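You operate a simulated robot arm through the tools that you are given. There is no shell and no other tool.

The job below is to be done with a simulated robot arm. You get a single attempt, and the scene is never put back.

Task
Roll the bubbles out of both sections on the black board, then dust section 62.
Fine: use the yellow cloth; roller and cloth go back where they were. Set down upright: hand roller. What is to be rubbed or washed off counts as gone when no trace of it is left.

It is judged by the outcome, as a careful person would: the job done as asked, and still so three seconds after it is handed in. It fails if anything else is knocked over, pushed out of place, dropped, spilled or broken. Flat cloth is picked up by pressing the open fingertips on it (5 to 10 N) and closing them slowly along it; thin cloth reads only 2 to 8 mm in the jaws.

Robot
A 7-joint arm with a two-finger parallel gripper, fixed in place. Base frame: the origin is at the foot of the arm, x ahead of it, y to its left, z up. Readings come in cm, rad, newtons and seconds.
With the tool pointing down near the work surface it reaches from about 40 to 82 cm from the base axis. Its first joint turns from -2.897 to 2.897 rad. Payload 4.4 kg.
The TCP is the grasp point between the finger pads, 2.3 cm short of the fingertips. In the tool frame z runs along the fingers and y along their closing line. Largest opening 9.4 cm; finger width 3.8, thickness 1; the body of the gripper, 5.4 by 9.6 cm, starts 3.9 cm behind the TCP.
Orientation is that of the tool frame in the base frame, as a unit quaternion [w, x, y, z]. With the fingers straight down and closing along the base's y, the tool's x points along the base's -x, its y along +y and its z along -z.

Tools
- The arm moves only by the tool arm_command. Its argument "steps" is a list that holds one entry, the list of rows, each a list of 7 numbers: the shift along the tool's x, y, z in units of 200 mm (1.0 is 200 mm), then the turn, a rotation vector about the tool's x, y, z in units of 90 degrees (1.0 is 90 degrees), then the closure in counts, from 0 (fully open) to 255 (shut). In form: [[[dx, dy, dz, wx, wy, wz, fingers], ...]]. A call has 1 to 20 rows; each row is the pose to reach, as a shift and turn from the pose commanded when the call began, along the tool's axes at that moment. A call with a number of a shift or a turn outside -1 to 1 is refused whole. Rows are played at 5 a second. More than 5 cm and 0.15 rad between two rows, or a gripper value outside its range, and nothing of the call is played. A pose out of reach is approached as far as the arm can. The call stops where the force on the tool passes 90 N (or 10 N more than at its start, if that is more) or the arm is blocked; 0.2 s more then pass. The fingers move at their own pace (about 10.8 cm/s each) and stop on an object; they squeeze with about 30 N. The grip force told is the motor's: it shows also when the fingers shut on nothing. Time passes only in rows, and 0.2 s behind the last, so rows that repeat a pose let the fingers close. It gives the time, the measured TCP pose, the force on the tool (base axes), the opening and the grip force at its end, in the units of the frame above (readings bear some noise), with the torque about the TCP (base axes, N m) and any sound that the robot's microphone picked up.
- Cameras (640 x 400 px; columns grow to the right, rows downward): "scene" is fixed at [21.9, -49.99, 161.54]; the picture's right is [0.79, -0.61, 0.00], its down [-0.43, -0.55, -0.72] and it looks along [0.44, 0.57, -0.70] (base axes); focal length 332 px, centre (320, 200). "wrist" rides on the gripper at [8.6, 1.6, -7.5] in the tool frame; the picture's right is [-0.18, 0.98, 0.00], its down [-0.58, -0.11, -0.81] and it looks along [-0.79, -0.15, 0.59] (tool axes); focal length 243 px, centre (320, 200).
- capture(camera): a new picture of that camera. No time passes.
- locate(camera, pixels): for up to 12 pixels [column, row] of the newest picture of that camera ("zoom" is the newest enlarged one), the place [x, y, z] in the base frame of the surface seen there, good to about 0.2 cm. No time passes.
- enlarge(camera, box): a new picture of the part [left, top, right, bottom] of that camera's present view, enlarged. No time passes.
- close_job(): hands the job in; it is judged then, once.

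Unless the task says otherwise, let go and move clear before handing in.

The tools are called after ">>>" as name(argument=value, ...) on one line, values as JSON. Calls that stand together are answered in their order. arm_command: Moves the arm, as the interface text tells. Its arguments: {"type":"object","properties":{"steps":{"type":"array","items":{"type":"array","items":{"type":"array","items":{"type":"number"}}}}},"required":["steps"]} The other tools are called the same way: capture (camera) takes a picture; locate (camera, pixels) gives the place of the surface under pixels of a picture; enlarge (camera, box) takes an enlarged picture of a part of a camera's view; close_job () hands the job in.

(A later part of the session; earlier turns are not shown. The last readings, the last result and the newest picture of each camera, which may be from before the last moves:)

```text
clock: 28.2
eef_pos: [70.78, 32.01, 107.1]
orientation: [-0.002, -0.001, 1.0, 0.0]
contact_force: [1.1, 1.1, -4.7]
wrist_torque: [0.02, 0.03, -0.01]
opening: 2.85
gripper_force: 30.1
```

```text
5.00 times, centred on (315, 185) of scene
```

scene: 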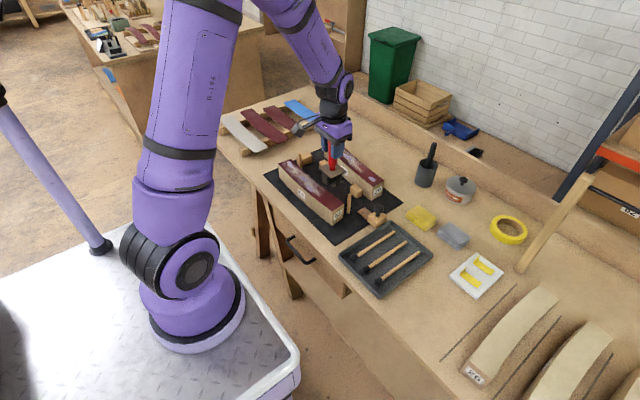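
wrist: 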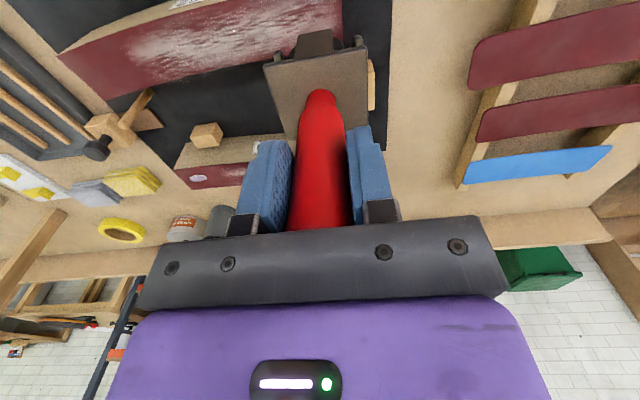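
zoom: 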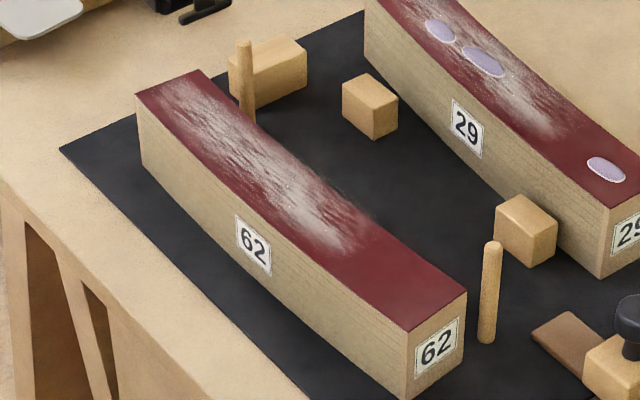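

Section 62 is clean of bubbles. I'll now carry the roller at height to above section 29 near (90.1,29.5).

>>> arm_command(steps=[[[-0.15, -0.02, 0, 0, 0, 0, 255], [-0.35, -0.045, 0, 0, 0, 0, 255], [-0.55, -0.07, 0, 0, 0, 0, 255], [-0.75, -0.1, 0, 0, 0, 0, 255], [-0.9, -0.12, 0, 0, 0, 0, 255], [-0.966, -0.125, 0, 0, 0, 0, 255], [-0.966, -0.125, 0, 0, 0, 0, 255]]])

>>> capture(camera="wrist")

>>> enlarge(camera="scene", box=[290, 100, 400, 210])

```text
clock: 29.8
eef_pos: [90.16, 29.54, 107.12]
orientation: [0.001, 0.0, 1.0, 0.0]
contact_force: [0.7, 0.2, -3.9]
wrist_torque: [0.03, 0.01, -0.03]
opening: 2.85
gripper_force: 30.3
```

```text
taken
```

wrist: 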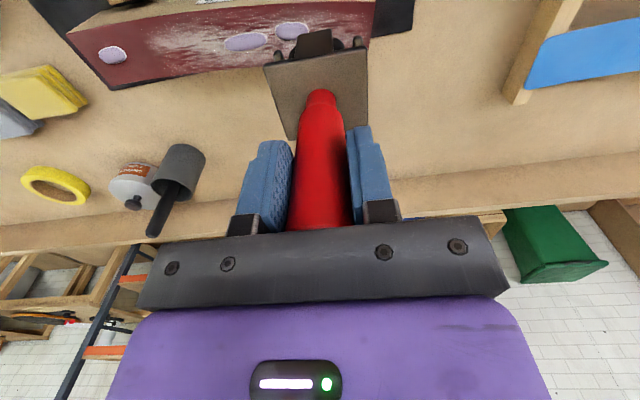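

```text
3.64 times, centred on (345, 155) of scene
```

zoom: 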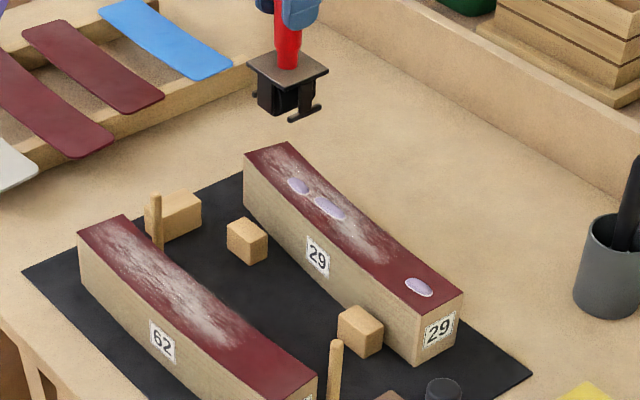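

>>> locate(camera="wrist", pixels=[[292, 30], [246, 42], [113, 55], [250, 65], [200, 70], [115, 88], [75, 35], [180, 18], [262, 3], [70, 32], [370, 25], [375, 5]])

>>> locate(camera="zoom", pixels=[[299, 186], [329, 208], [418, 287], [245, 153], [288, 143], [462, 291], [415, 320], [320, 182], [380, 232], [285, 195], [345, 250], [630, 160]])

```text
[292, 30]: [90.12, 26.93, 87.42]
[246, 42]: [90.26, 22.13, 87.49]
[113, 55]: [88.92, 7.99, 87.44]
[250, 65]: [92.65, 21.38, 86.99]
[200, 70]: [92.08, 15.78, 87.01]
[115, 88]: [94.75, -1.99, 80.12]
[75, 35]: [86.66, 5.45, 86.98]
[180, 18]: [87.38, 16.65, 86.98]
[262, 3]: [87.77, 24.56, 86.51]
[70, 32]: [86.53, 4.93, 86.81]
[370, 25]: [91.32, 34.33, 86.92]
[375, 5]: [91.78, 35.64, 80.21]
```

```text
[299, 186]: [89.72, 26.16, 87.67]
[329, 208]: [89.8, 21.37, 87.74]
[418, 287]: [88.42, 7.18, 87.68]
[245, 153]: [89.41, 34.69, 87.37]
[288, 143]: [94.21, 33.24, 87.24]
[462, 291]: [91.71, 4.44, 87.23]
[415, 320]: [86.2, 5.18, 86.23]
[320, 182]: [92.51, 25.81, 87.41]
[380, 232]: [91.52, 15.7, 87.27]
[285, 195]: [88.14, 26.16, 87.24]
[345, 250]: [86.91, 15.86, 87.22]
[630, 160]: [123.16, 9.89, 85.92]
```

Bubbles on 29 average (90.0,26.5), (90.0,21.7) and (88.6,7.5). I'll descend at (90.0,29.4) and creep to contact.

>>> arm_command(steps=[[[0.005, 0, 0.12, 0, 0, 0, 255], [0.005, 0, 0.24, 0, 0, 0, 255], [0.005, 0, 0.33, 0, 0, 0, 255], [0.005, 0, 0.365, 0, 0, 0, 255], [0.005, 0, 0.38, 0, 0, 0, 255], [0.005, 0, 0.388, 0, 0, 0, 255], [0.005, 0, 0.388, 0, 0, 0, 255]]])

>>> enlarge(camera="scene", box=[290, 100, 400, 210])

```text
clock: 31.4
eef_pos: [90.0, 29.53, 99.4]
orientation: [0.001, 0.0, 1.0, 0.0]
contact_force: [0.3, 0.2, -3.7]
wrist_torque: [0.02, -0.01, -0.02]
opening: 2.85
gripper_force: 29.9
```

```text
3.64 times, centred on (345, 155) of scene
```

zoom: 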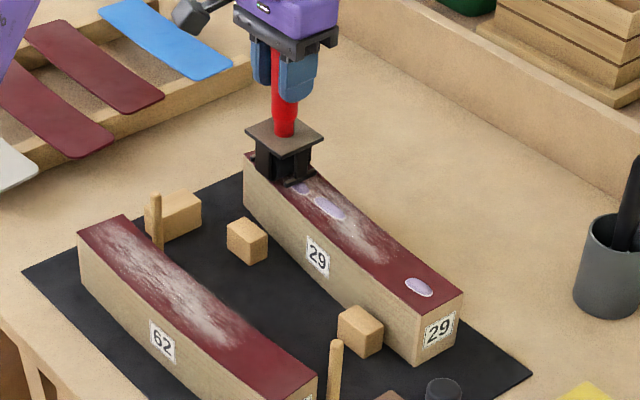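

No contact yet at z=99.4. I'll creep down a further few millimetres.

>>> arm_command(steps=[[[0, 0, 0.005, 0, 0, 0, 255], [0, 0, 0.01, 0, 0, 0, 255], [0, 0, 0.015, 0, 0, 0, 255], [0, 0, 0.015, 0, 0, 0, 255]]])

```text
clock: 32.4
eef_pos: [90.02, 29.55, 99.33]
orientation: [0.001, -0.001, 1.0, 0.0]
contact_force: [-0.4, 0.4, 18.9]
wrist_torque: [-0.03, 0.33, 0.02]
opening: 2.83
gripper_force: 29.9
```

Contact at about 19 N. I'll roll along −y over the first bubble and check the force.

>>> arm_command(steps=[[[0, -0.04, 0, 0, 0, 0, 255], [0, -0.085, 0, 0, 0, 0, 255], [0, -0.13, 0, 0, 0, 0, 255], [0, -0.175, 0, 0, 0, 0, 255], [0, -0.22, 0, 0, 0, 0, 255], [0, -0.26, 0, 0, 0, 0, 255], [0, -0.26, 0, 0, 0, 0, 255]]])

>>> enlarge(camera="scene", box=[290, 100, 400, 210])

```text
clock: 34.0
eef_pos: [90.03, 24.16, 99.21]
orientation: [0.0, 0.0, 1.0, 0.001]
contact_force: [3.3, 0.5, 30.1]
wrist_torque: [0.02, 0.25, -0.01]
opening: 2.85
gripper_force: 29.8
```

```text
3.64 times, centred on (345, 155) of scene
```

zoom: 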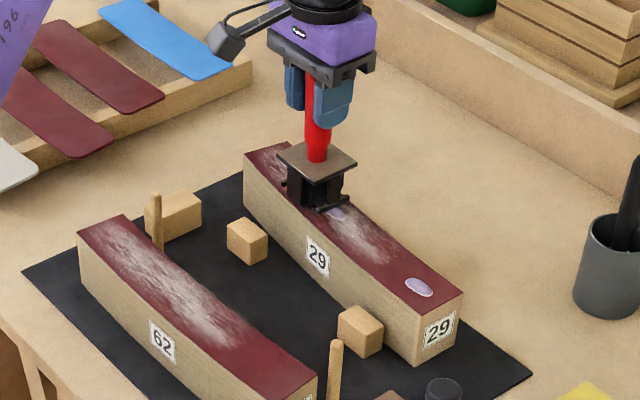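

The force rose to 30 N, so I'll ease off about half a millimetre and continue over the second bubble to y≈18.

>>> arm_command(steps=[[[0, -0.03, -0.003, 0, 0, 0, 255], [0, -0.075, -0.003, 0, 0, 0, 255], [0, -0.12, -0.003, 0, 0, 0, 255], [0, -0.165, -0.003, 0, 0, 0, 255], [0, -0.21, -0.003, 0, 0, 0, 255], [0, -0.255, -0.003, 0, 0, 0, 255], [0, -0.3, -0.003, 0, 0, 0, 255], [0, -0.3, -0.003, 0, 0, 0, 255]]])

>>> enlarge(camera="scene", box=[290, 100, 400, 210])

>>> capture(camera="wrist")

```text
clock: 35.8
eef_pos: [90.01, 18.16, 99.13]
orientation: [0.0, 0.0, 1.0, 0.0]
contact_force: [-7.3, 3.0, 18.8]
wrist_torque: [0.22, 0.78, 0.03]
opening: 2.87
gripper_force: 29.9
```

```text
3.64 times, centred on (345, 155) of scene
```

zoom: 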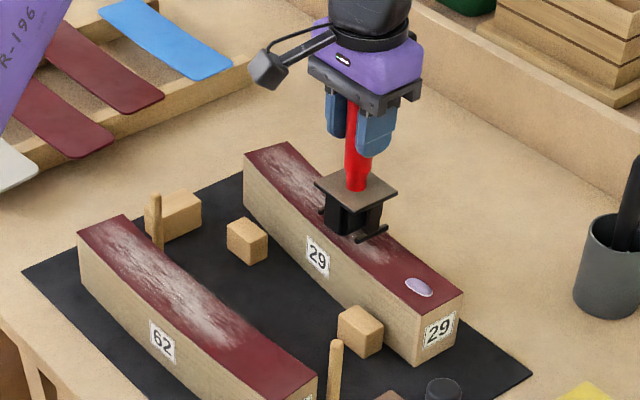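

```text
taken
```

wrist: 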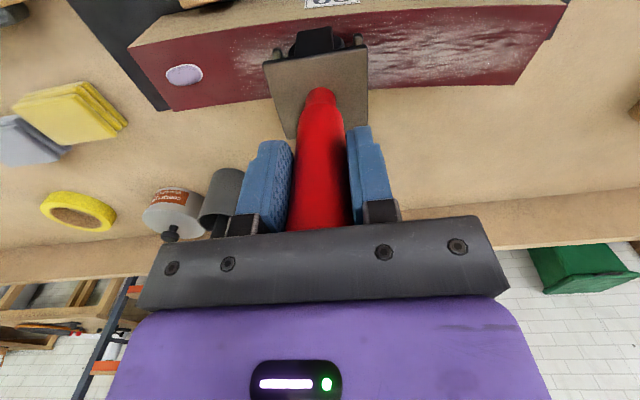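

Both upper bubbles on 29 are gone; one remains at wrist (184,75). I'll check where the nearby pot stands, then lift, shift to (88.7,11.3) and touch down.

>>> locate(camera="scene", pixels=[[427, 168], [432, 146], [418, 172], [430, 185], [436, 165], [458, 180]])

>>> arm_command(steps=[[[0, 0, -0.02, 0, 0, 0, 255], [0, 0, -0.05, 0, 0, 0, 255], [0.03, -0.15, -0.05, 0, 0, 0, 255], [0.066, -0.34, -0.05, 0, 0, 0, 255], [0.066, -0.34, -0.025, 0, 0, 0, 255], [0.066, -0.34, -0.005, 0, 0, 0, 255], [0.066, -0.34, 0.0, 0, 0, 0, 255], [0.066, -0.34, 0.0, 0, 0, 0, 255]]])

```text
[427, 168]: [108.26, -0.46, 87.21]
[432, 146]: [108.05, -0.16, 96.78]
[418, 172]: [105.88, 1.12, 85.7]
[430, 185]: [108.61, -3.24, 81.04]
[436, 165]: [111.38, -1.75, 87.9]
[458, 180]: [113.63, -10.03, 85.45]
```

```text
clock: 37.6
eef_pos: [88.71, 11.51, 99.27]
orientation: [0.0, 0.0, 1.0, -0.001]
contact_force: [-3.3, 1.1, 3.5]
wrist_torque: [0.05, 0.32, 0.0]
opening: 2.86
gripper_force: 29.5
```

The pot at (108,0) is well clear. I'll press in and roll over the last bubble to y≈5.3.

>>> arm_command(steps=[[[0, 0, 0.005, 0, 0, 0, 255], [0, 0, 0.009, 0, 0, 0, 255], [0, -0.04, 0.009, 0, 0, 0, 255], [0, -0.085, 0.009, 0, 0, 0, 255], [0, -0.13, 0.009, 0, 0, 0, 255], [0, -0.175, 0.009, 0, 0, 0, 255], [0, -0.22, 0.009, 0, 0, 0, 255], [0, -0.265, 0.009, 0, 0, 0, 255], [0, -0.305, 0.009, 0, 0, 0, 255], [0, -0.305, 0.009, 0, 0, 0, 255]]])

>>> enlarge(camera="scene", box=[290, 100, 400, 210])

>>> capture(camera="wrist")

```text
clock: 39.8
eef_pos: [88.73, 5.26, 99.11]
orientation: [0.002, 0.0, 1.0, 0.0]
contact_force: [-6.1, -1.7, 45.2]
wrist_torque: [-0.21, -0.32, -0.01]
opening: 2.86
gripper_force: 30.2
```

```text
3.64 times, centred on (345, 155) of scene
```

zoom: 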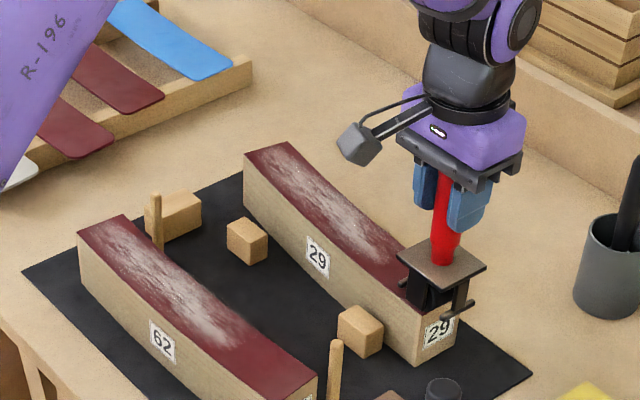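

```text
taken
```

wrist: 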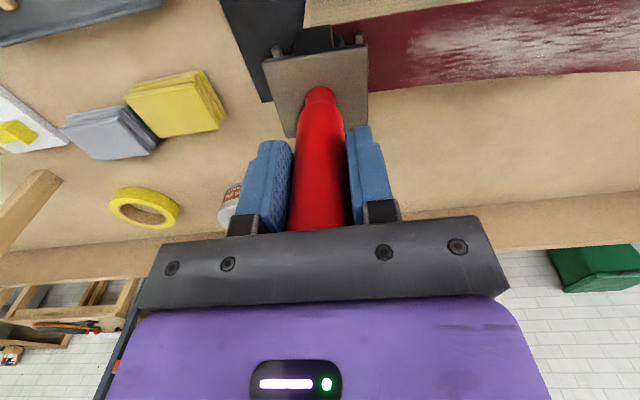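

Force is at 45 N and the roller has passed the last bubble. I'll lift straight off and inspect both sections.

>>> arm_command(steps=[[[0, 0, -0.015, 0, 0, 0, 255], [0, 0, -0.06, 0, 0, 0, 255], [0, 0, -0.2, 0, 0, 0, 255], [0, 0, -0.4, 0, 0, 0, 255], [0, 0, -0.5, 0, 0, 0, 255]]])

>>> enlarge(camera="scene", box=[310, 130, 390, 205])

>>> locate(camera="zoom", pixels=[[190, 95], [245, 77], [440, 325], [498, 298]])

>>> capture(camera="wrist")

>>> capture(camera="scene")

```text
clock: 41.0
eef_pos: [88.76, 5.39, 108.92]
orientation: [-0.001, 0.001, 1.0, 0.001]
contact_force: [0.2, -1.1, -3.0]
wrist_torque: [-0.03, 0.02, -0.01]
opening: 2.83
gripper_force: 29.8
```

```text
5.33 times, centred on (350, 168) of scene
```

zoom: 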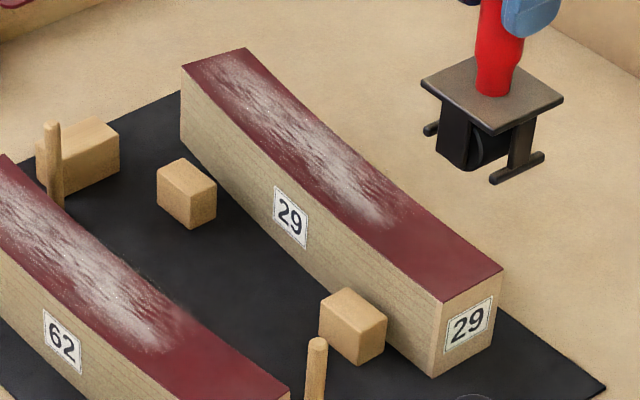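

```text
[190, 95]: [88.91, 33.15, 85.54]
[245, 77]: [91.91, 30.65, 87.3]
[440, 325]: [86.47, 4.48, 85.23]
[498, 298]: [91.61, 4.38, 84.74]
```

```text
taken
```

wrist: 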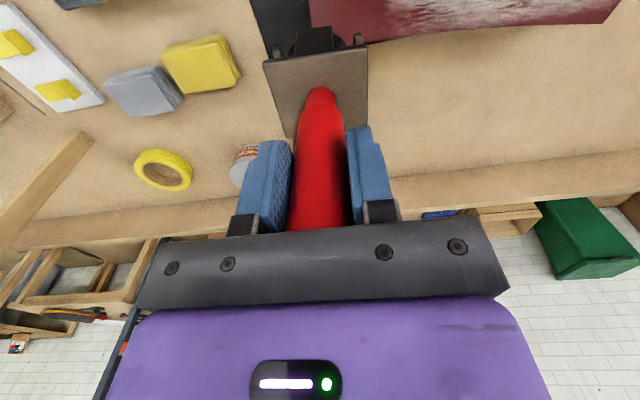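

```text
taken
```

scene: 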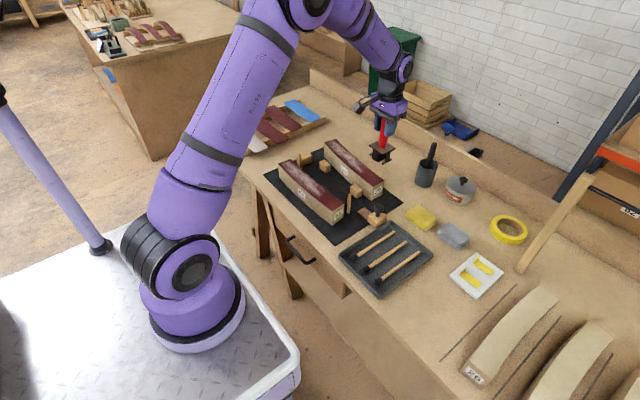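

All bubbles are gone from both sections and nothing shifted. I'll carry the roller back toward its spot, then yaw to the original grasp orientation.

>>> arm_command(steps=[[[0.06, -0.12, 0, 0, 0, 0, 255], [0.15, -0.32, 0, 0, 0, 0, 255], [0.24, -0.52, 0, 0, 0, 0, 255], [0.33, -0.72, 0, 0, 0, 0, 255], [0.41, -0.88, 0, 0, 0, 0, 255], [0.44, -0.957, 0, 0, 0, 0, 255]]])

>>> arm_command(steps=[[[0.04, -0.087, 0, 0, 0, 0.09, 255], [0.08, -0.174, 0, 0, 0, 0.18, 255], [0.12, -0.261, 0, 0, 0, 0.27, 255], [0.16, -0.348, 0, 0, 0, 0.36, 255], [0.2, -0.435, 0, 0, 0, 0.45, 255], [0.24, -0.522, 0, 0, 0, 0.54, 255], [0.28, -0.609, 0, 0, 0, 0.63, 255], [0.32, -0.696, 0, 0, 0, 0.72, 255], [0.36, -0.783, 0, 0, 0, 0.81, 255], [0.4, -0.87, 0, 0, 0, 0.9, 255], [0.44, -0.957, 0, 0, 0, 0.99, 255], [0.44, -0.957, 0, 0, 0, 0.99, 255]]])

>>> capture(camera="wrist")

>>> capture(camera="scene")

```text
clock: 42.4
eef_pos: [79.9, -13.81, 108.81]
orientation: [-0.001, 0.001, 1.0, 0.001]
contact_force: [0.1, 1.4, -3.5]
wrist_torque: [-0.01, 0.0, -0.01]
opening: 2.87
gripper_force: 29.8
```

```text
clock: 45.0
eef_pos: [71.2, -33.06, 108.88]
orientation: [0.0, 0.702, 0.712, 0.0]
contact_force: [-0.2, 0.7, -2.5]
wrist_torque: [-0.03, 0.03, 0.0]
opening: 2.87
gripper_force: 29.9
```

```text
taken
```

wrist: 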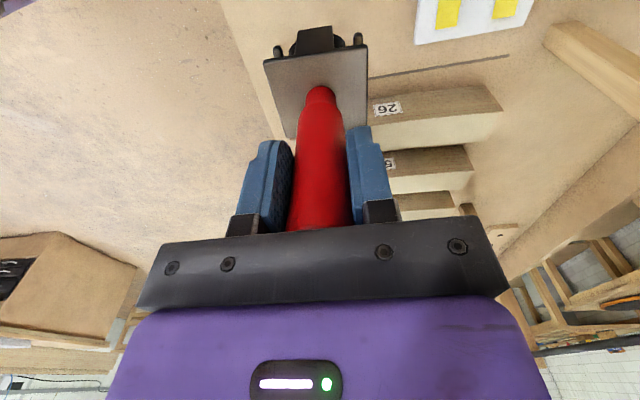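

```text
taken
```

scene: 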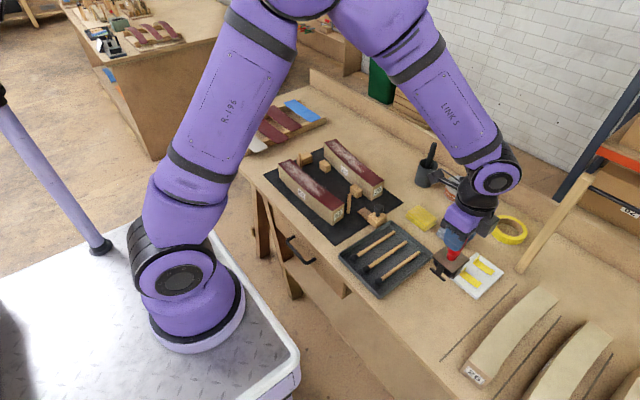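

The roller is back above its spot at the original yaw. I'll descend to just above the table, then creep to contact.

>>> arm_command(steps=[[[0.005, -0.004, 0.2, 0, 0, 0, 255], [0.005, -0.004, 0.4, 0, 0, 0, 255], [0.005, -0.004, 0.6, 0, 0, 0, 255], [0.005, -0.004, 0.72, 0, 0, 0, 255], [0.005, -0.004, 0.78, 0, 0, 0, 255], [0.005, -0.004, 0.805, 0, 0, 0, 255], [0.005, -0.004, 0.805, 0, 0, 0, 255]]])

>>> enlarge(camera="scene", box=[390, 240, 490, 330])

```text
clock: 46.6
eef_pos: [71.07, -33.0, 92.89]
orientation: [0.001, 0.701, 0.713, -0.001]
contact_force: [-0.6, -0.3, -2.7]
wrist_torque: [0.04, 0.06, 0.01]
opening: 2.87
gripper_force: 29.7
```

```text
4.44 times, centred on (440, 285) of scene
```

zoom: 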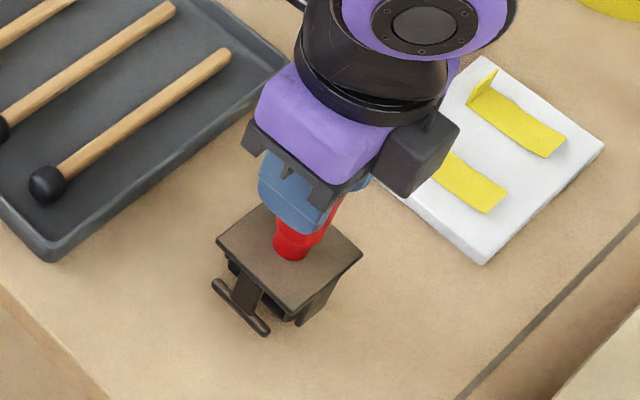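

It's 0.7 cm above the table and within ~2 mm of the original outline. I'll nudge slightly and creep down to contact.

>>> arm_command(steps=[[[0.005, -0.005, 0.01, 0, 0, 0, 255], [0.005, -0.005, 0.02, 0, 0, 0, 255], [0.005, -0.005, 0.028, 0, 0, 0, 255], [0.005, -0.005, 0.034, 0, 0, 0, 255], [0.005, -0.005, 0.034, 0, 0, 0, 255]]])

```text
clock: 47.8
eef_pos: [70.97, -32.86, 92.29]
orientation: [0.001, 0.701, 0.713, 0.0]
contact_force: [-1.4, -0.5, 13.7]
wrist_torque: [-0.44, 0.26, 0.0]
opening: 2.85
gripper_force: 30.2
```

It has touched down at about 14 N. I'll ease the pressure and open the fingers.

>>> arm_command(steps=[[[0, 0, -0.004, 0, 0, 0, 255], [0, 0, -0.006, 0, 0, 0, 255], [0, 0, -0.006, 0, 0, 0, 160], [0, 0, -0.006, 0, 0, 0, 80], [0, 0, -0.006, 0, 0, 0, 0], [0, 0, -0.006, 0, 0, 0, 0]]])

>>> enlarge(camera="scene", box=[390, 240, 490, 330])

>>> capture(camera="wrist")

```text
clock: 49.2
eef_pos: [70.97, -32.75, 92.28]
orientation: [0.0, 0.701, 0.713, 0.0]
contact_force: [0.4, 0.1, 0.3]
wrist_torque: [0.04, 0.02, 0.0]
opening: 9.4
gripper_force: 0.0
```

```text
4.44 times, centred on (440, 285) of scene
```

zoom: 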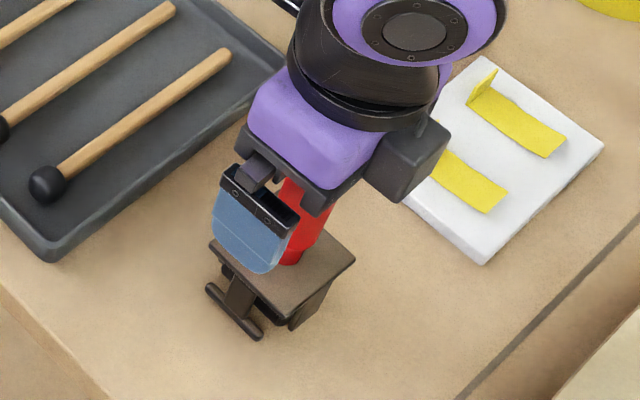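

```text
taken
```

wrist: 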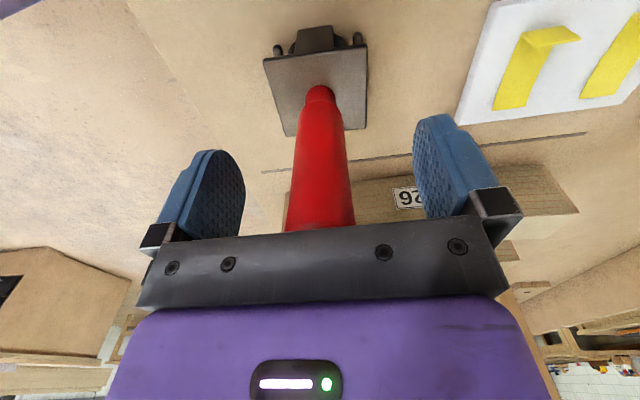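

The roller stands upright exactly on its original outline. I'll retreat straight up off the handle and measure the yellow cloth.

>>> arm_command(steps=[[[0, 0, -0.1, 0, 0, 0, 0], [0, 0, -0.3, 0, 0, 0, 0], [0, 0, -0.5, 0, 0, 0, 0], [0, 0, -0.7, 0, 0, 0, 0]]])

>>> enlarge(camera="scene", box=[390, 190, 480, 260])

>>> locate(camera="zoom", pixels=[[230, 105], [330, 170], [275, 210], [175, 135], [250, 155], [170, 150], [270, 228], [300, 215], [215, 190], [320, 250], [420, 300], [330, 265]])

>>> capture(camera="scene")

```text
clock: 50.2
eef_pos: [71.12, -32.79, 106.49]
orientation: [-0.001, 0.702, 0.712, 0.0]
contact_force: [0.9, 0.5, -0.9]
wrist_torque: [-0.02, 0.0, 0.01]
opening: 9.4
gripper_force: 0.1
```

```text
5.71 times, centred on (435, 225) of scene
```

zoom: 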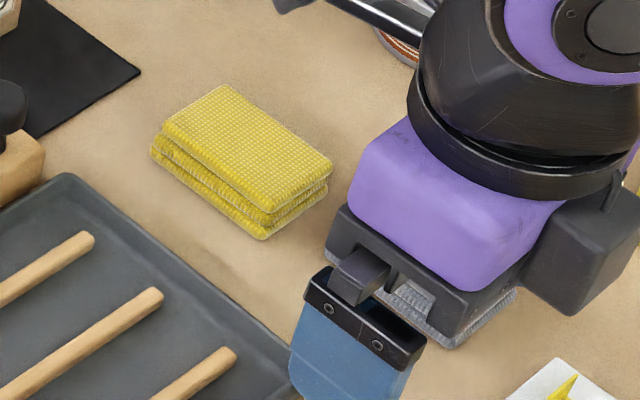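

```text
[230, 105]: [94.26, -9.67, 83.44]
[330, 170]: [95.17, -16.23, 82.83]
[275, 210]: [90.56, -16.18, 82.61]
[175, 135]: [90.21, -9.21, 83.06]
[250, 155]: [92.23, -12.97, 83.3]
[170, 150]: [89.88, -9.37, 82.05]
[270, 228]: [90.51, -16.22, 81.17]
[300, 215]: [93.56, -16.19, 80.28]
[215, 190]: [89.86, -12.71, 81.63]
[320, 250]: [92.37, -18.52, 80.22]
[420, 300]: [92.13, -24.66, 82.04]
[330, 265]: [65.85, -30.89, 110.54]
```

```text
taken
```

scene: 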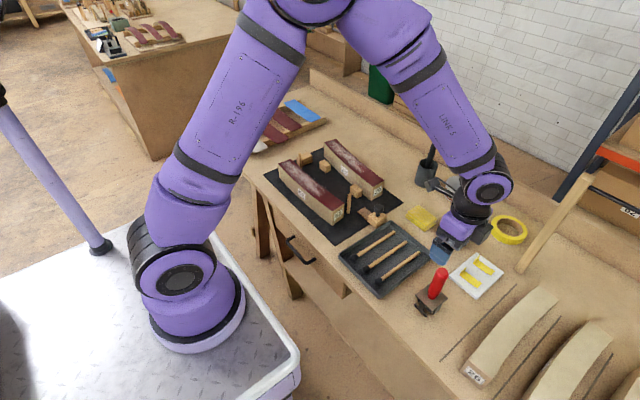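

The cloth spans x≈89.9–95.4, y≈−16.3 to −9, top z≈83.3. With fingers closing along x I need clearance to the tray edge and knob block, so I'll measure those.

>>> locate(camera="scene", pixels=[[391, 224], [400, 232], [410, 240], [420, 248], [432, 257], [375, 215], [376, 206], [383, 217], [405, 232], [395, 221]])

>>> enlarge(camera="scene", box=[350, 190, 440, 260])

```text
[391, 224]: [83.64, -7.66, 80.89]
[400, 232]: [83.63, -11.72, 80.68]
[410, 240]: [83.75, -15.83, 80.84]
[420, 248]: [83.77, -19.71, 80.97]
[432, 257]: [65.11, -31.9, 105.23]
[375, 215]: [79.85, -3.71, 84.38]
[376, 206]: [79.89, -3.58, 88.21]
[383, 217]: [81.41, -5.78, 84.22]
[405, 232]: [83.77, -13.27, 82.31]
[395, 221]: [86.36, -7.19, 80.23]
```

```text
5.71 times, centred on (395, 225) of scene
```

zoom: 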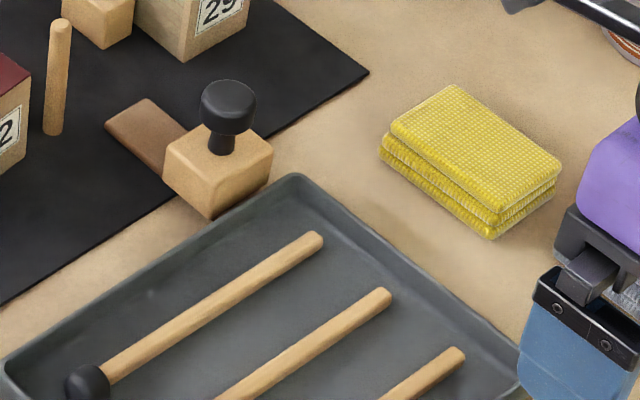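

The tray rim ends at x≈84.2, leaving enough room for the finger at x≈87. I'll move to above the cloth in two moves and look down.

>>> arm_command(steps=[[[0.1, 0.12, 0, 0, 0, 0, 0], [0.25, 0.3, 0, 0, 0, 0, 0], [0.4, 0.48, 0, 0, 0, 0, 0], [0.5, 0.6, 0, 0, 0, 0, 0]]])

>>> arm_command(steps=[[[0.12, 0.11, 0.06, 0, 0, -0.015, 0], [0.25, 0.23, 0.15, 0, 0, -0.03, 0], [0.38, 0.35, 0.24, 0, 0, -0.045, 0], [0.51, 0.475, 0.325, 0, 0, -0.059, 0], [0.51, 0.475, 0.325, 0, 0, -0.059, 0]]])

>>> capture(camera="wrist")

>>> capture(camera="scene")

```text
clock: 51.2
eef_pos: [82.81, -22.52, 106.28]
orientation: [0.0, 0.701, 0.713, 0.0]
contact_force: [-0.2, -0.2, 1.0]
wrist_torque: [0.04, -0.03, 0.02]
opening: 9.42
gripper_force: 0.2
```

```text
clock: 52.4
eef_pos: [92.11, -12.11, 99.64]
orientation: [-0.001, 0.668, 0.744, 0.0]
contact_force: [0.2, -0.1, 0.5]
wrist_torque: [0.0, -0.01, 0.01]
opening: 9.39
gripper_force: 0.0
```

```text
taken
```

wrist: 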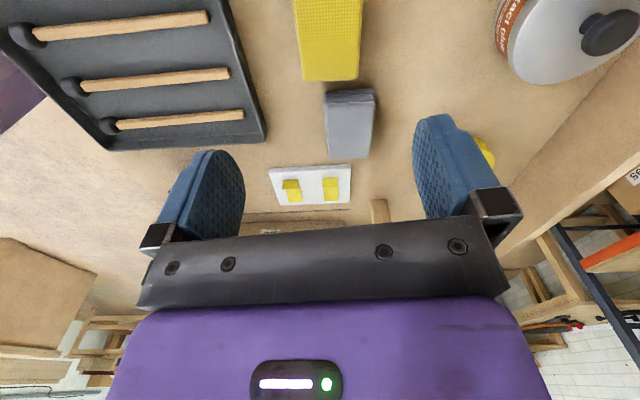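

```text
taken
```

scene: 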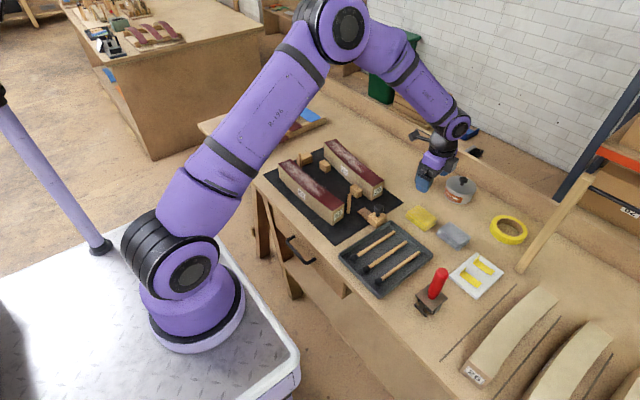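

The arm is above the cloth (yellow at (330,40)). I'll locate its edges from here to fix the grasp centre and yaw.

>>> locate(camera="wrist", pixels=[[308, 75], [355, 75], [297, 5], [359, 5], [330, 40], [331, 70], [303, 40], [358, 40], [330, 84], [327, 92], [374, 90], [330, 155]])

>>> enlarge(camera="wrist", box=[270, 0, 400, 100])

```text
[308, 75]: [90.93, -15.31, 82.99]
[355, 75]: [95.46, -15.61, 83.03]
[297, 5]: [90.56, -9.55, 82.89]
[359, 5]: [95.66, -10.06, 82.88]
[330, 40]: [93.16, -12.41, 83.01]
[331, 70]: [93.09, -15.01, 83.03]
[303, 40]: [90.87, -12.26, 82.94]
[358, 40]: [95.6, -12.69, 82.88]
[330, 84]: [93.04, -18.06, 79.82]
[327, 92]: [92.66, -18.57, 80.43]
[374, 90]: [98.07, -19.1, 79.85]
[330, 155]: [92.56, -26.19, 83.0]
```

```text
4.00 times, centred on (335, 50) of wrist
```

zoom: 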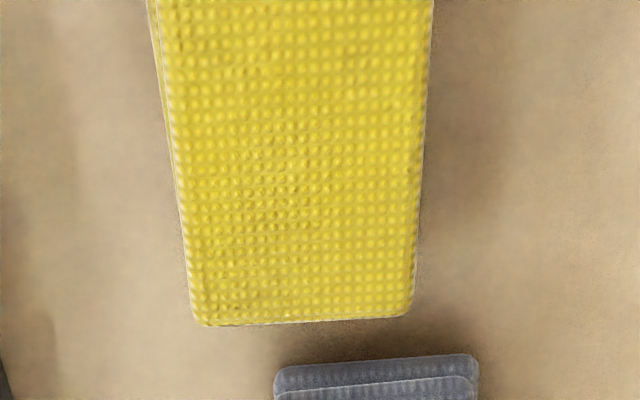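

From here the cloth is centred near (93.1,-12.5) and nearly square to the base, so I'll undo most of the extra yaw, recentre and descend to just above it.

>>> arm_command(steps=[[[-0.006, 0.012, 0.12, 0, 0, 0.015, 0], [-0.012, 0.024, 0.24, 0, 0, 0.03, 0], [-0.018, 0.036, 0.36, 0, 0, 0.045, 0], [-0.0253, 0.0475, 0.48, 0, 0, 0.05, 0], [-0.0253, 0.0475, 0.48, 0, 0, 0.05, 0]]])

>>> capture(camera="wrist")

>>> enlarge(camera="scene", box=[380, 160, 480, 260])

```text
clock: 53.6
eef_pos: [93.14, -12.75, 90.11]
orientation: [0.0, 0.697, 0.717, 0.0]
contact_force: [0.2, 0.5, 0.5]
wrist_torque: [-0.04, 0.02, 0.02]
opening: 9.4
gripper_force: 0.0
```

```text
taken
```

wrist: 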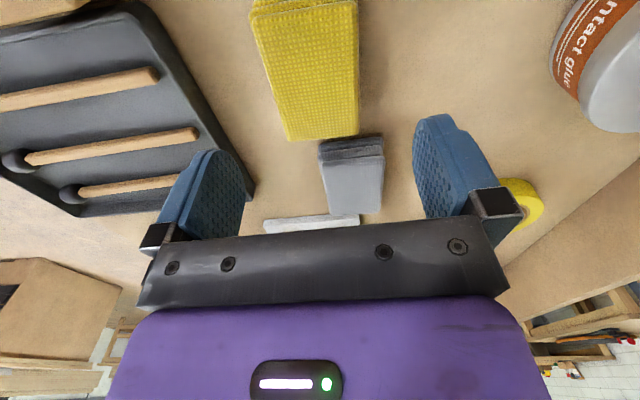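

```text
4.00 times, centred on (430, 210) of scene
```

zoom: 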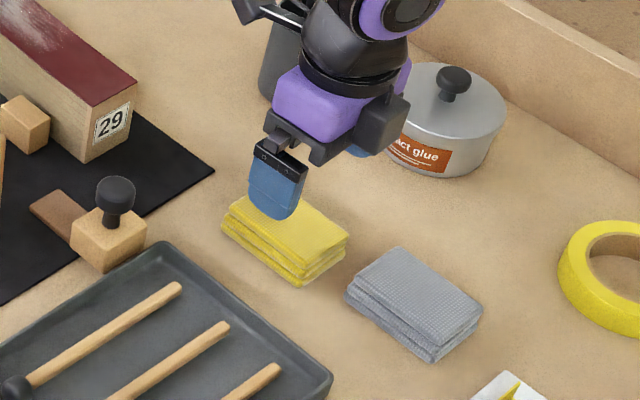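

I'll relocate the cloth's edges from this closer view.

>>> locate(camera="wrist", pixels=[[290, 135], [355, 132], [265, 40], [354, 40], [278, 90], [355, 90], [310, 90], [322, 137], [262, 25], [354, 5], [285, 100], [357, 110]])

>>> enlarge(camera="wrist", box=[240, 0, 400, 150])

```text
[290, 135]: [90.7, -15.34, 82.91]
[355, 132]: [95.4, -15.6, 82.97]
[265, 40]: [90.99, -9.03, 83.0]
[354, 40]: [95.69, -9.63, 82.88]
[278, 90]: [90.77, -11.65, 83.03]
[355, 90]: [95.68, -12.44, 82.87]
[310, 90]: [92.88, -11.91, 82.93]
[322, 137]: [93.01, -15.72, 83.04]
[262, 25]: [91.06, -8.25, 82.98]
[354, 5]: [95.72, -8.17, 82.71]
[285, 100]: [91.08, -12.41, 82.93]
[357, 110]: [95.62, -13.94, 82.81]
```

```text
2.67 times, centred on (320, 75) of wrist
```

zoom: 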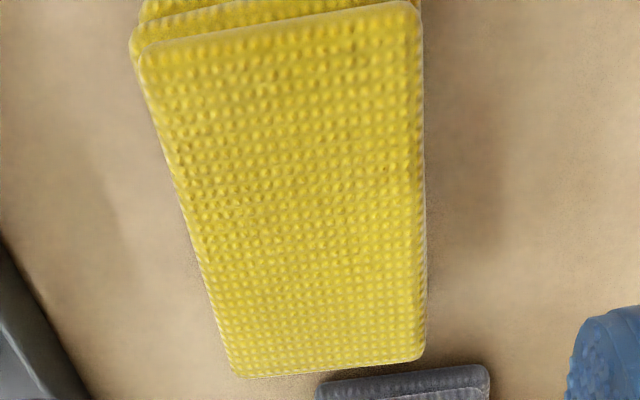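

The cloth is centred at (93.15,-12.05) and square to the fingers. I'll descend with the fingers open on both sides until the tips are about 1 cm above the table.

>>> arm_command(steps=[[[0.03, 0, 0.1, 0, 0, 0, 0], [0.03, 0, 0.2, 0, 0, 0, 0], [0.03, 0, 0.29, 0, 0, 0, 0], [0.03, 0, 0.34, 0, 0, 0, 0], [0.03, 0, 0.34, 0, 0, 0, 0]]])

>>> capture(camera="wrist")

>>> enlarge(camera="scene", box=[380, 160, 480, 260])

```text
clock: 54.8
eef_pos: [93.17, -12.1, 83.56]
orientation: [0.001, 0.696, 0.718, 0.0]
contact_force: [-0.4, -0.1, 0.2]
wrist_torque: [-0.01, 0.0, -0.01]
opening: 9.41
gripper_force: 0.0
```

```text
taken
```

wrist: 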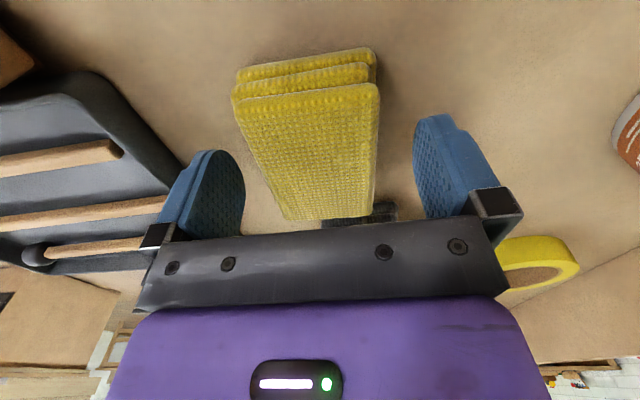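

```text
4.00 times, centred on (430, 210) of scene
```

zoom: 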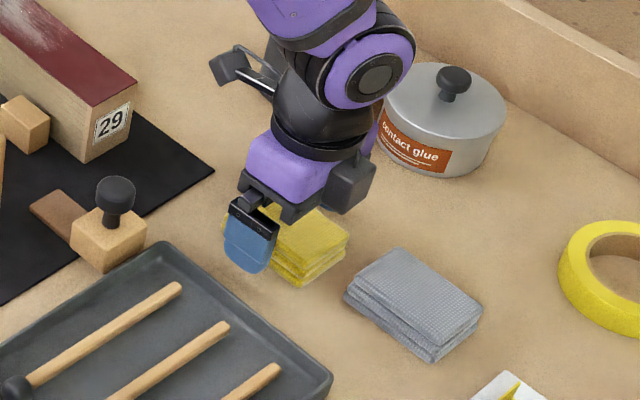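

The pads straddle the cloth evenly. I'll lower a further 2 mm and close slowly in steps.

>>> arm_command(steps=[[[0, 0, 0.012, 0, 0, 0, 40], [0, 0, 0.012, 0, 0, 0, 80], [0, 0, 0.012, 0, 0, 0, 105], [0, 0, 0.012, 0, 0, 0, 120], [0, 0, 0.012, 0, 0, 0, 135], [0, 0, 0.012, 0, 0, 0, 135]]])

>>> capture(camera="wrist")

```text
clock: 56.2
eef_pos: [93.15, -12.02, 83.16]
orientation: [0.0, 0.697, 0.718, 0.001]
contact_force: [0.5, -1.0, 0.2]
wrist_torque: [-0.02, 0.04, 0.02]
opening: 5.97
gripper_force: 29.8
```

```text
taken
```

wrist: 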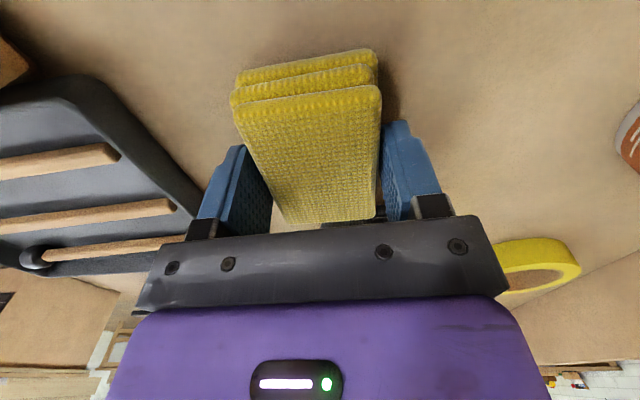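

The fingers stopped at 5.97 cm with 30 N, so the pad is gripped firmly. I'll lift it gently.

>>> arm_command(steps=[[[0, 0, 0, 0, 0, 0, 200], [0, 0, -0.02, 0, 0, 0, 200], [0, 0, -0.06, 0, 0, 0, 200], [0, 0, -0.15, 0, 0, 0, 200], [0, 0, -0.3, 0, 0, 0, 200]]])

>>> capture(camera="wrist")

>>> enlarge(camera="scene", box=[380, 160, 480, 260])

```text
clock: 57.4
eef_pos: [93.25, -12.04, 89.11]
orientation: [0.0, 0.697, 0.717, 0.0]
contact_force: [0.2, 0.9, -2.0]
wrist_torque: [-0.01, -0.02, 0.0]
opening: 5.94
gripper_force: 30.2
```

```text
taken
```

wrist: 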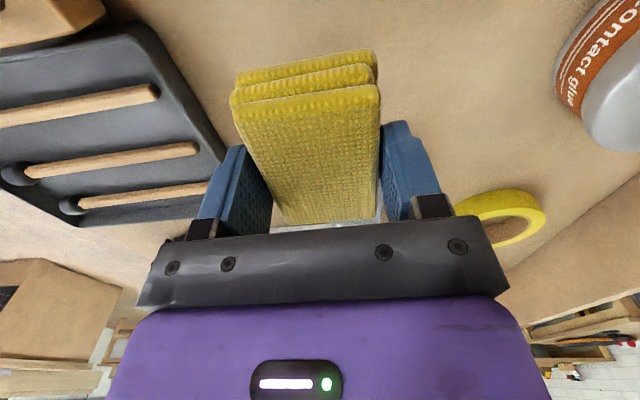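

```text
4.00 times, centred on (430, 210) of scene
```

zoom: 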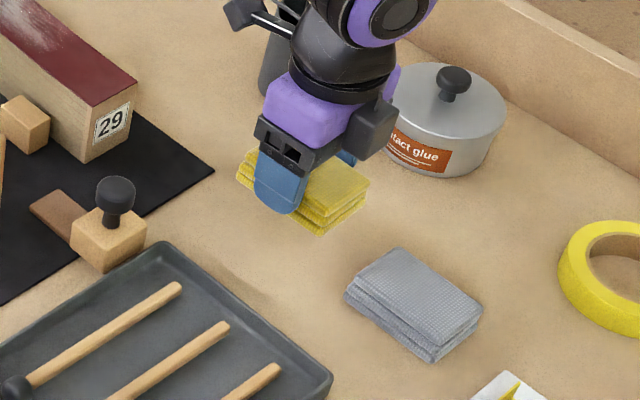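

The cloth came up as one block and hangs level. I'll raise it, carry it over toward section 62 and turn to zero yaw so its long side spans the section's width.

>>> arm_command(steps=[[[0, 0, -0.15, 0, 0, 0, 200], [0, 0, -0.35, 0, 0, 0, 200], [0, 0, -0.52, 0, 0, 0, 200], [0, 0, -0.6, 0, 0, 0, 200]]])

>>> arm_command(steps=[[[0.05, -0.055, 0, 0, 0, -0.09, 200], [0.1, -0.11, 0, 0, 0, -0.18, 200], [0.15, -0.165, 0, 0, 0, -0.27, 200], [0.2, -0.22, 0, 0, 0, -0.36, 200], [0.25, -0.275, 0, 0, 0, -0.45, 200], [0.3, -0.33, 0, 0, 0, -0.54, 200], [0.35, -0.385, 0, 0, 0, -0.63, 200], [0.4, -0.44, 0, 0, 0, -0.72, 200], [0.45, -0.495, 0, 0, 0, -0.81, 200], [0.5, -0.55, 0, 0, 0, -0.9, 200], [0.55, -0.6, 0, 0, 0, -0.982, 200], [0.55, -0.6, 0, 0, 0, -0.982, 200]]])

>>> arm_command(steps=[[[0.1, 0.085, 0, 0, 0, 0, 200], [0.25, 0.21, 0, 0, 0, 0, 200], [0.4, 0.34, 0, 0, 0, 0, 200], [0.5, 0.42, 0, 0, 0, 0, 200], [0.5575, 0.47, 0, 0, 0, 0, 200], [0.5575, 0.47, 0, 0, 0, 0, 200]]])

>>> capture(camera="wrist")

>>> capture(camera="scene")

```text
clock: 58.4
eef_pos: [93.0, -12.05, 101.18]
orientation: [0.0, 0.696, 0.718, -0.001]
contact_force: [-0.3, 0.9, -1.2]
wrist_torque: [0.03, -0.01, -0.02]
opening: 5.94
gripper_force: 30.1
```

```text
clock: 61.0
eef_pos: [80.74, -1.38, 101.21]
orientation: [0.0, -0.002, 1.0, 0.0]
contact_force: [-0.2, -0.2, 0.0]
wrist_torque: [0.0, -0.01, -0.02]
opening: 5.94
gripper_force: 30.1
```

```text
clock: 62.4
eef_pos: [69.78, 8.07, 101.11]
orientation: [0.0, 0.0, 1.0, 0.0]
contact_force: [0.6, -0.6, -0.2]
wrist_torque: [-0.01, 0.0, -0.01]
opening: 5.91
gripper_force: 30.1
```

```text
taken
```

wrist: 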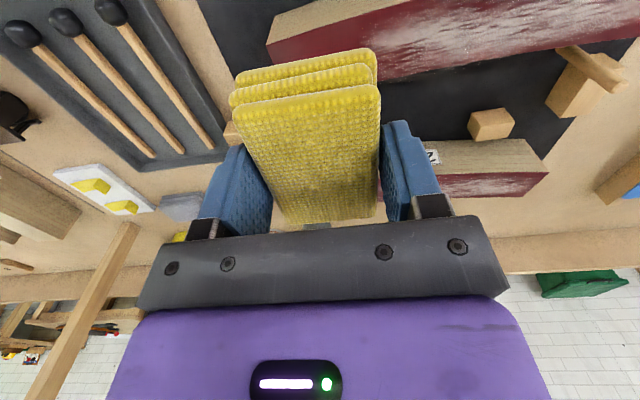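

```text
taken
```

scene: 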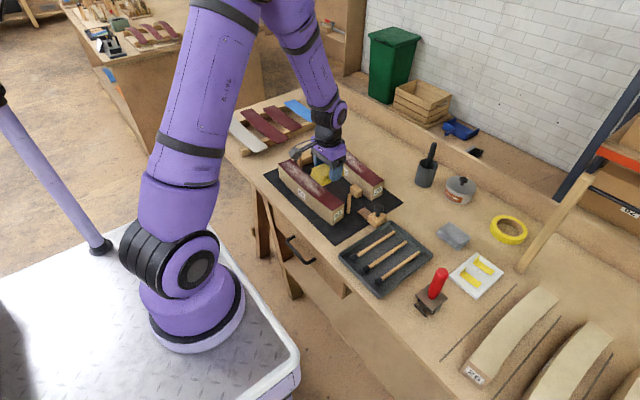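

The cloth is in hand above section 62's plain end. I'll descend to just above the surface there.

>>> arm_command(steps=[[[0, 0, 0.15, 0, 0, 0, 200], [0, 0, 0.3, 0, 0, 0, 200], [0, 0, 0.42, 0, 0, 0, 200], [0, 0, 0.485, 0, 0, 0, 200], [0, 0, 0.5, 0, 0, 0, 200], [0, 0, 0.51, 0, 0, 0, 200], [0, 0, 0.51, 0, 0, 0, 200]]])

>>> enlarge(camera="scene", box=[270, 130, 370, 230])

```text
clock: 64.0
eef_pos: [69.76, 8.06, 90.96]
orientation: [0.0, -0.001, 1.0, 0.0]
contact_force: [0.7, 0.4, 0.0]
wrist_torque: [0.01, 0.05, 0.01]
opening: 5.92
gripper_force: 30.2
```

```text
4.00 times, centred on (320, 180) of scene
```

zoom: 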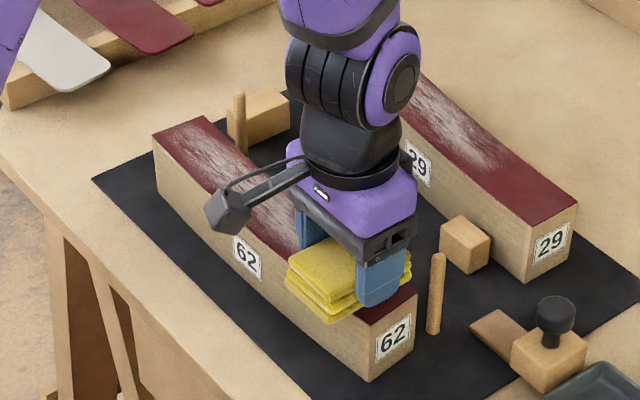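

The cloth is less than a centimetre above the section with good clearance to the peg. I'll creep down until I feel contact.

>>> arm_command(steps=[[[0, 0, 0.01, 0, 0, 0, 200], [0, 0, 0.02, 0, 0, 0, 200], [0, 0, 0.03, 0, 0, 0, 200], [0, 0, 0.035, 0, 0, 0, 200], [0, 0, 0.035, 0, 0, 0, 200]]])

```text
clock: 65.2
eef_pos: [69.77, 7.92, 90.37]
orientation: [0.0, 0.0, 1.0, 0.001]
contact_force: [-1.1, 0.2, 7.6]
wrist_torque: [0.0, 0.01, 0.01]
opening: 5.94
gripper_force: 29.7
```

Contact at about 8 N. Since the cloth is 7.9 cm wide it covers the full width at x≈70, so I'll start wiping along +y with a bit more pressure.

>>> arm_command(steps=[[[-0.005, 0.03, 0.004, 0, 0, 0, 200], [-0.01, 0.08, 0.005, 0, 0, 0, 200], [-0.012, 0.14, 0.005, 0, 0, 0, 200], [-0.012, 0.2, 0.005, 0, 0, 0, 200], [-0.012, 0.26, 0.005, 0, 0, 0, 200], [-0.012, 0.32, 0.005, 0, 0, 0, 200], [-0.012, 0.38, 0.005, 0, 0, 0, 200], [-0.012, 0.44, 0.005, 0, 0, 0, 200]]])

>>> enlarge(camera="scene", box=[270, 130, 370, 230])

>>> capture(camera="wrist")

```text
clock: 67.0
eef_pos: [69.75, 16.97, 90.19]
orientation: [-0.001, -0.002, 1.0, 0.001]
contact_force: [-0.9, -3.1, 9.2]
wrist_torque: [-0.28, -0.1, 0.02]
opening: 5.93
gripper_force: 29.4
```

```text
4.00 times, centred on (320, 180) of scene
```

zoom: 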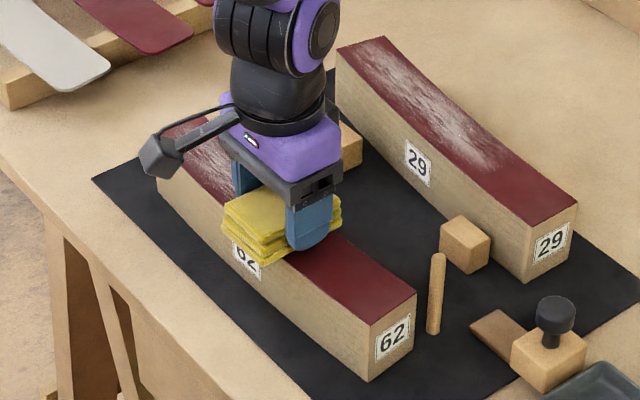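

```text
taken
```

wrist: 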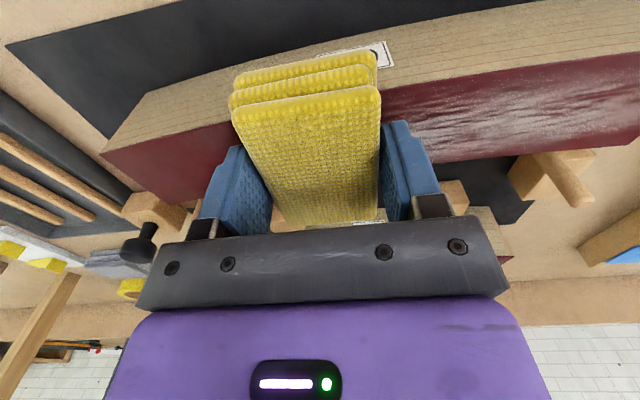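

The wiped part behind the cloth looks clean, force ≈9 N. I'll continue along +y.

>>> arm_command(steps=[[[-0.005, 0.05, 0.003, 0, 0, 0, 200], [-0.01, 0.1, 0.003, 0, 0, 0, 200], [-0.01, 0.16, 0.003, 0, 0, 0, 200], [-0.01, 0.22, 0.003, 0, 0, 0, 200], [-0.01, 0.28, 0.003, 0, 0, 0, 200], [-0.01, 0.34, 0.003, 0, 0, 0, 200], [-0.01, 0.4, 0.003, 0, 0, 0, 200], [-0.01, 0.46, 0.003, 0, 0, 0, 200]]])

>>> enlarge(camera="scene", box=[270, 130, 370, 230])

>>> capture(camera="wrist")

```text
clock: 68.8
eef_pos: [70.09, 26.02, 90.18]
orientation: [0.0, 0.0, 1.0, 0.001]
contact_force: [0.6, -13.9, 31.1]
wrist_torque: [-0.64, -0.05, 0.06]
opening: 5.9
gripper_force: 29.8
```

```text
4.00 times, centred on (320, 180) of scene
```

zoom: 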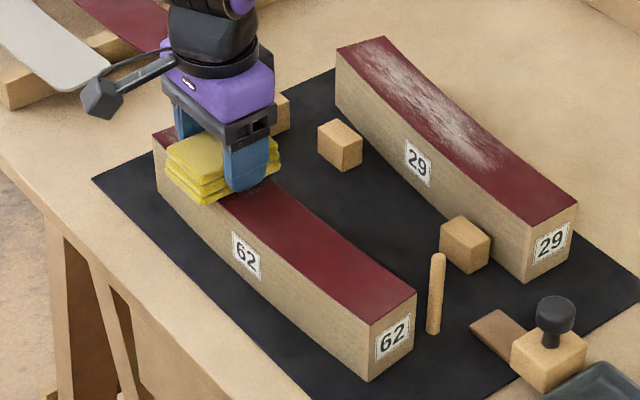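

```text
taken
```

wrist: 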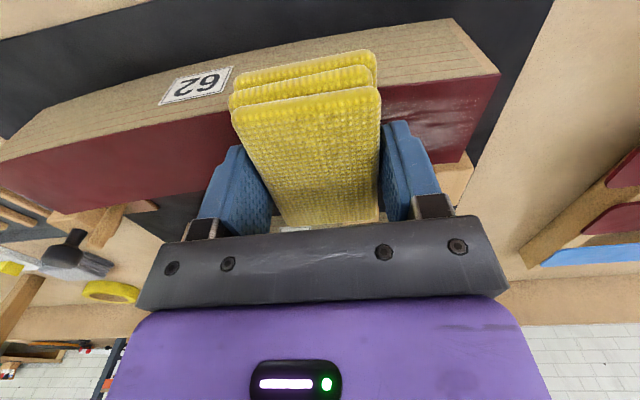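

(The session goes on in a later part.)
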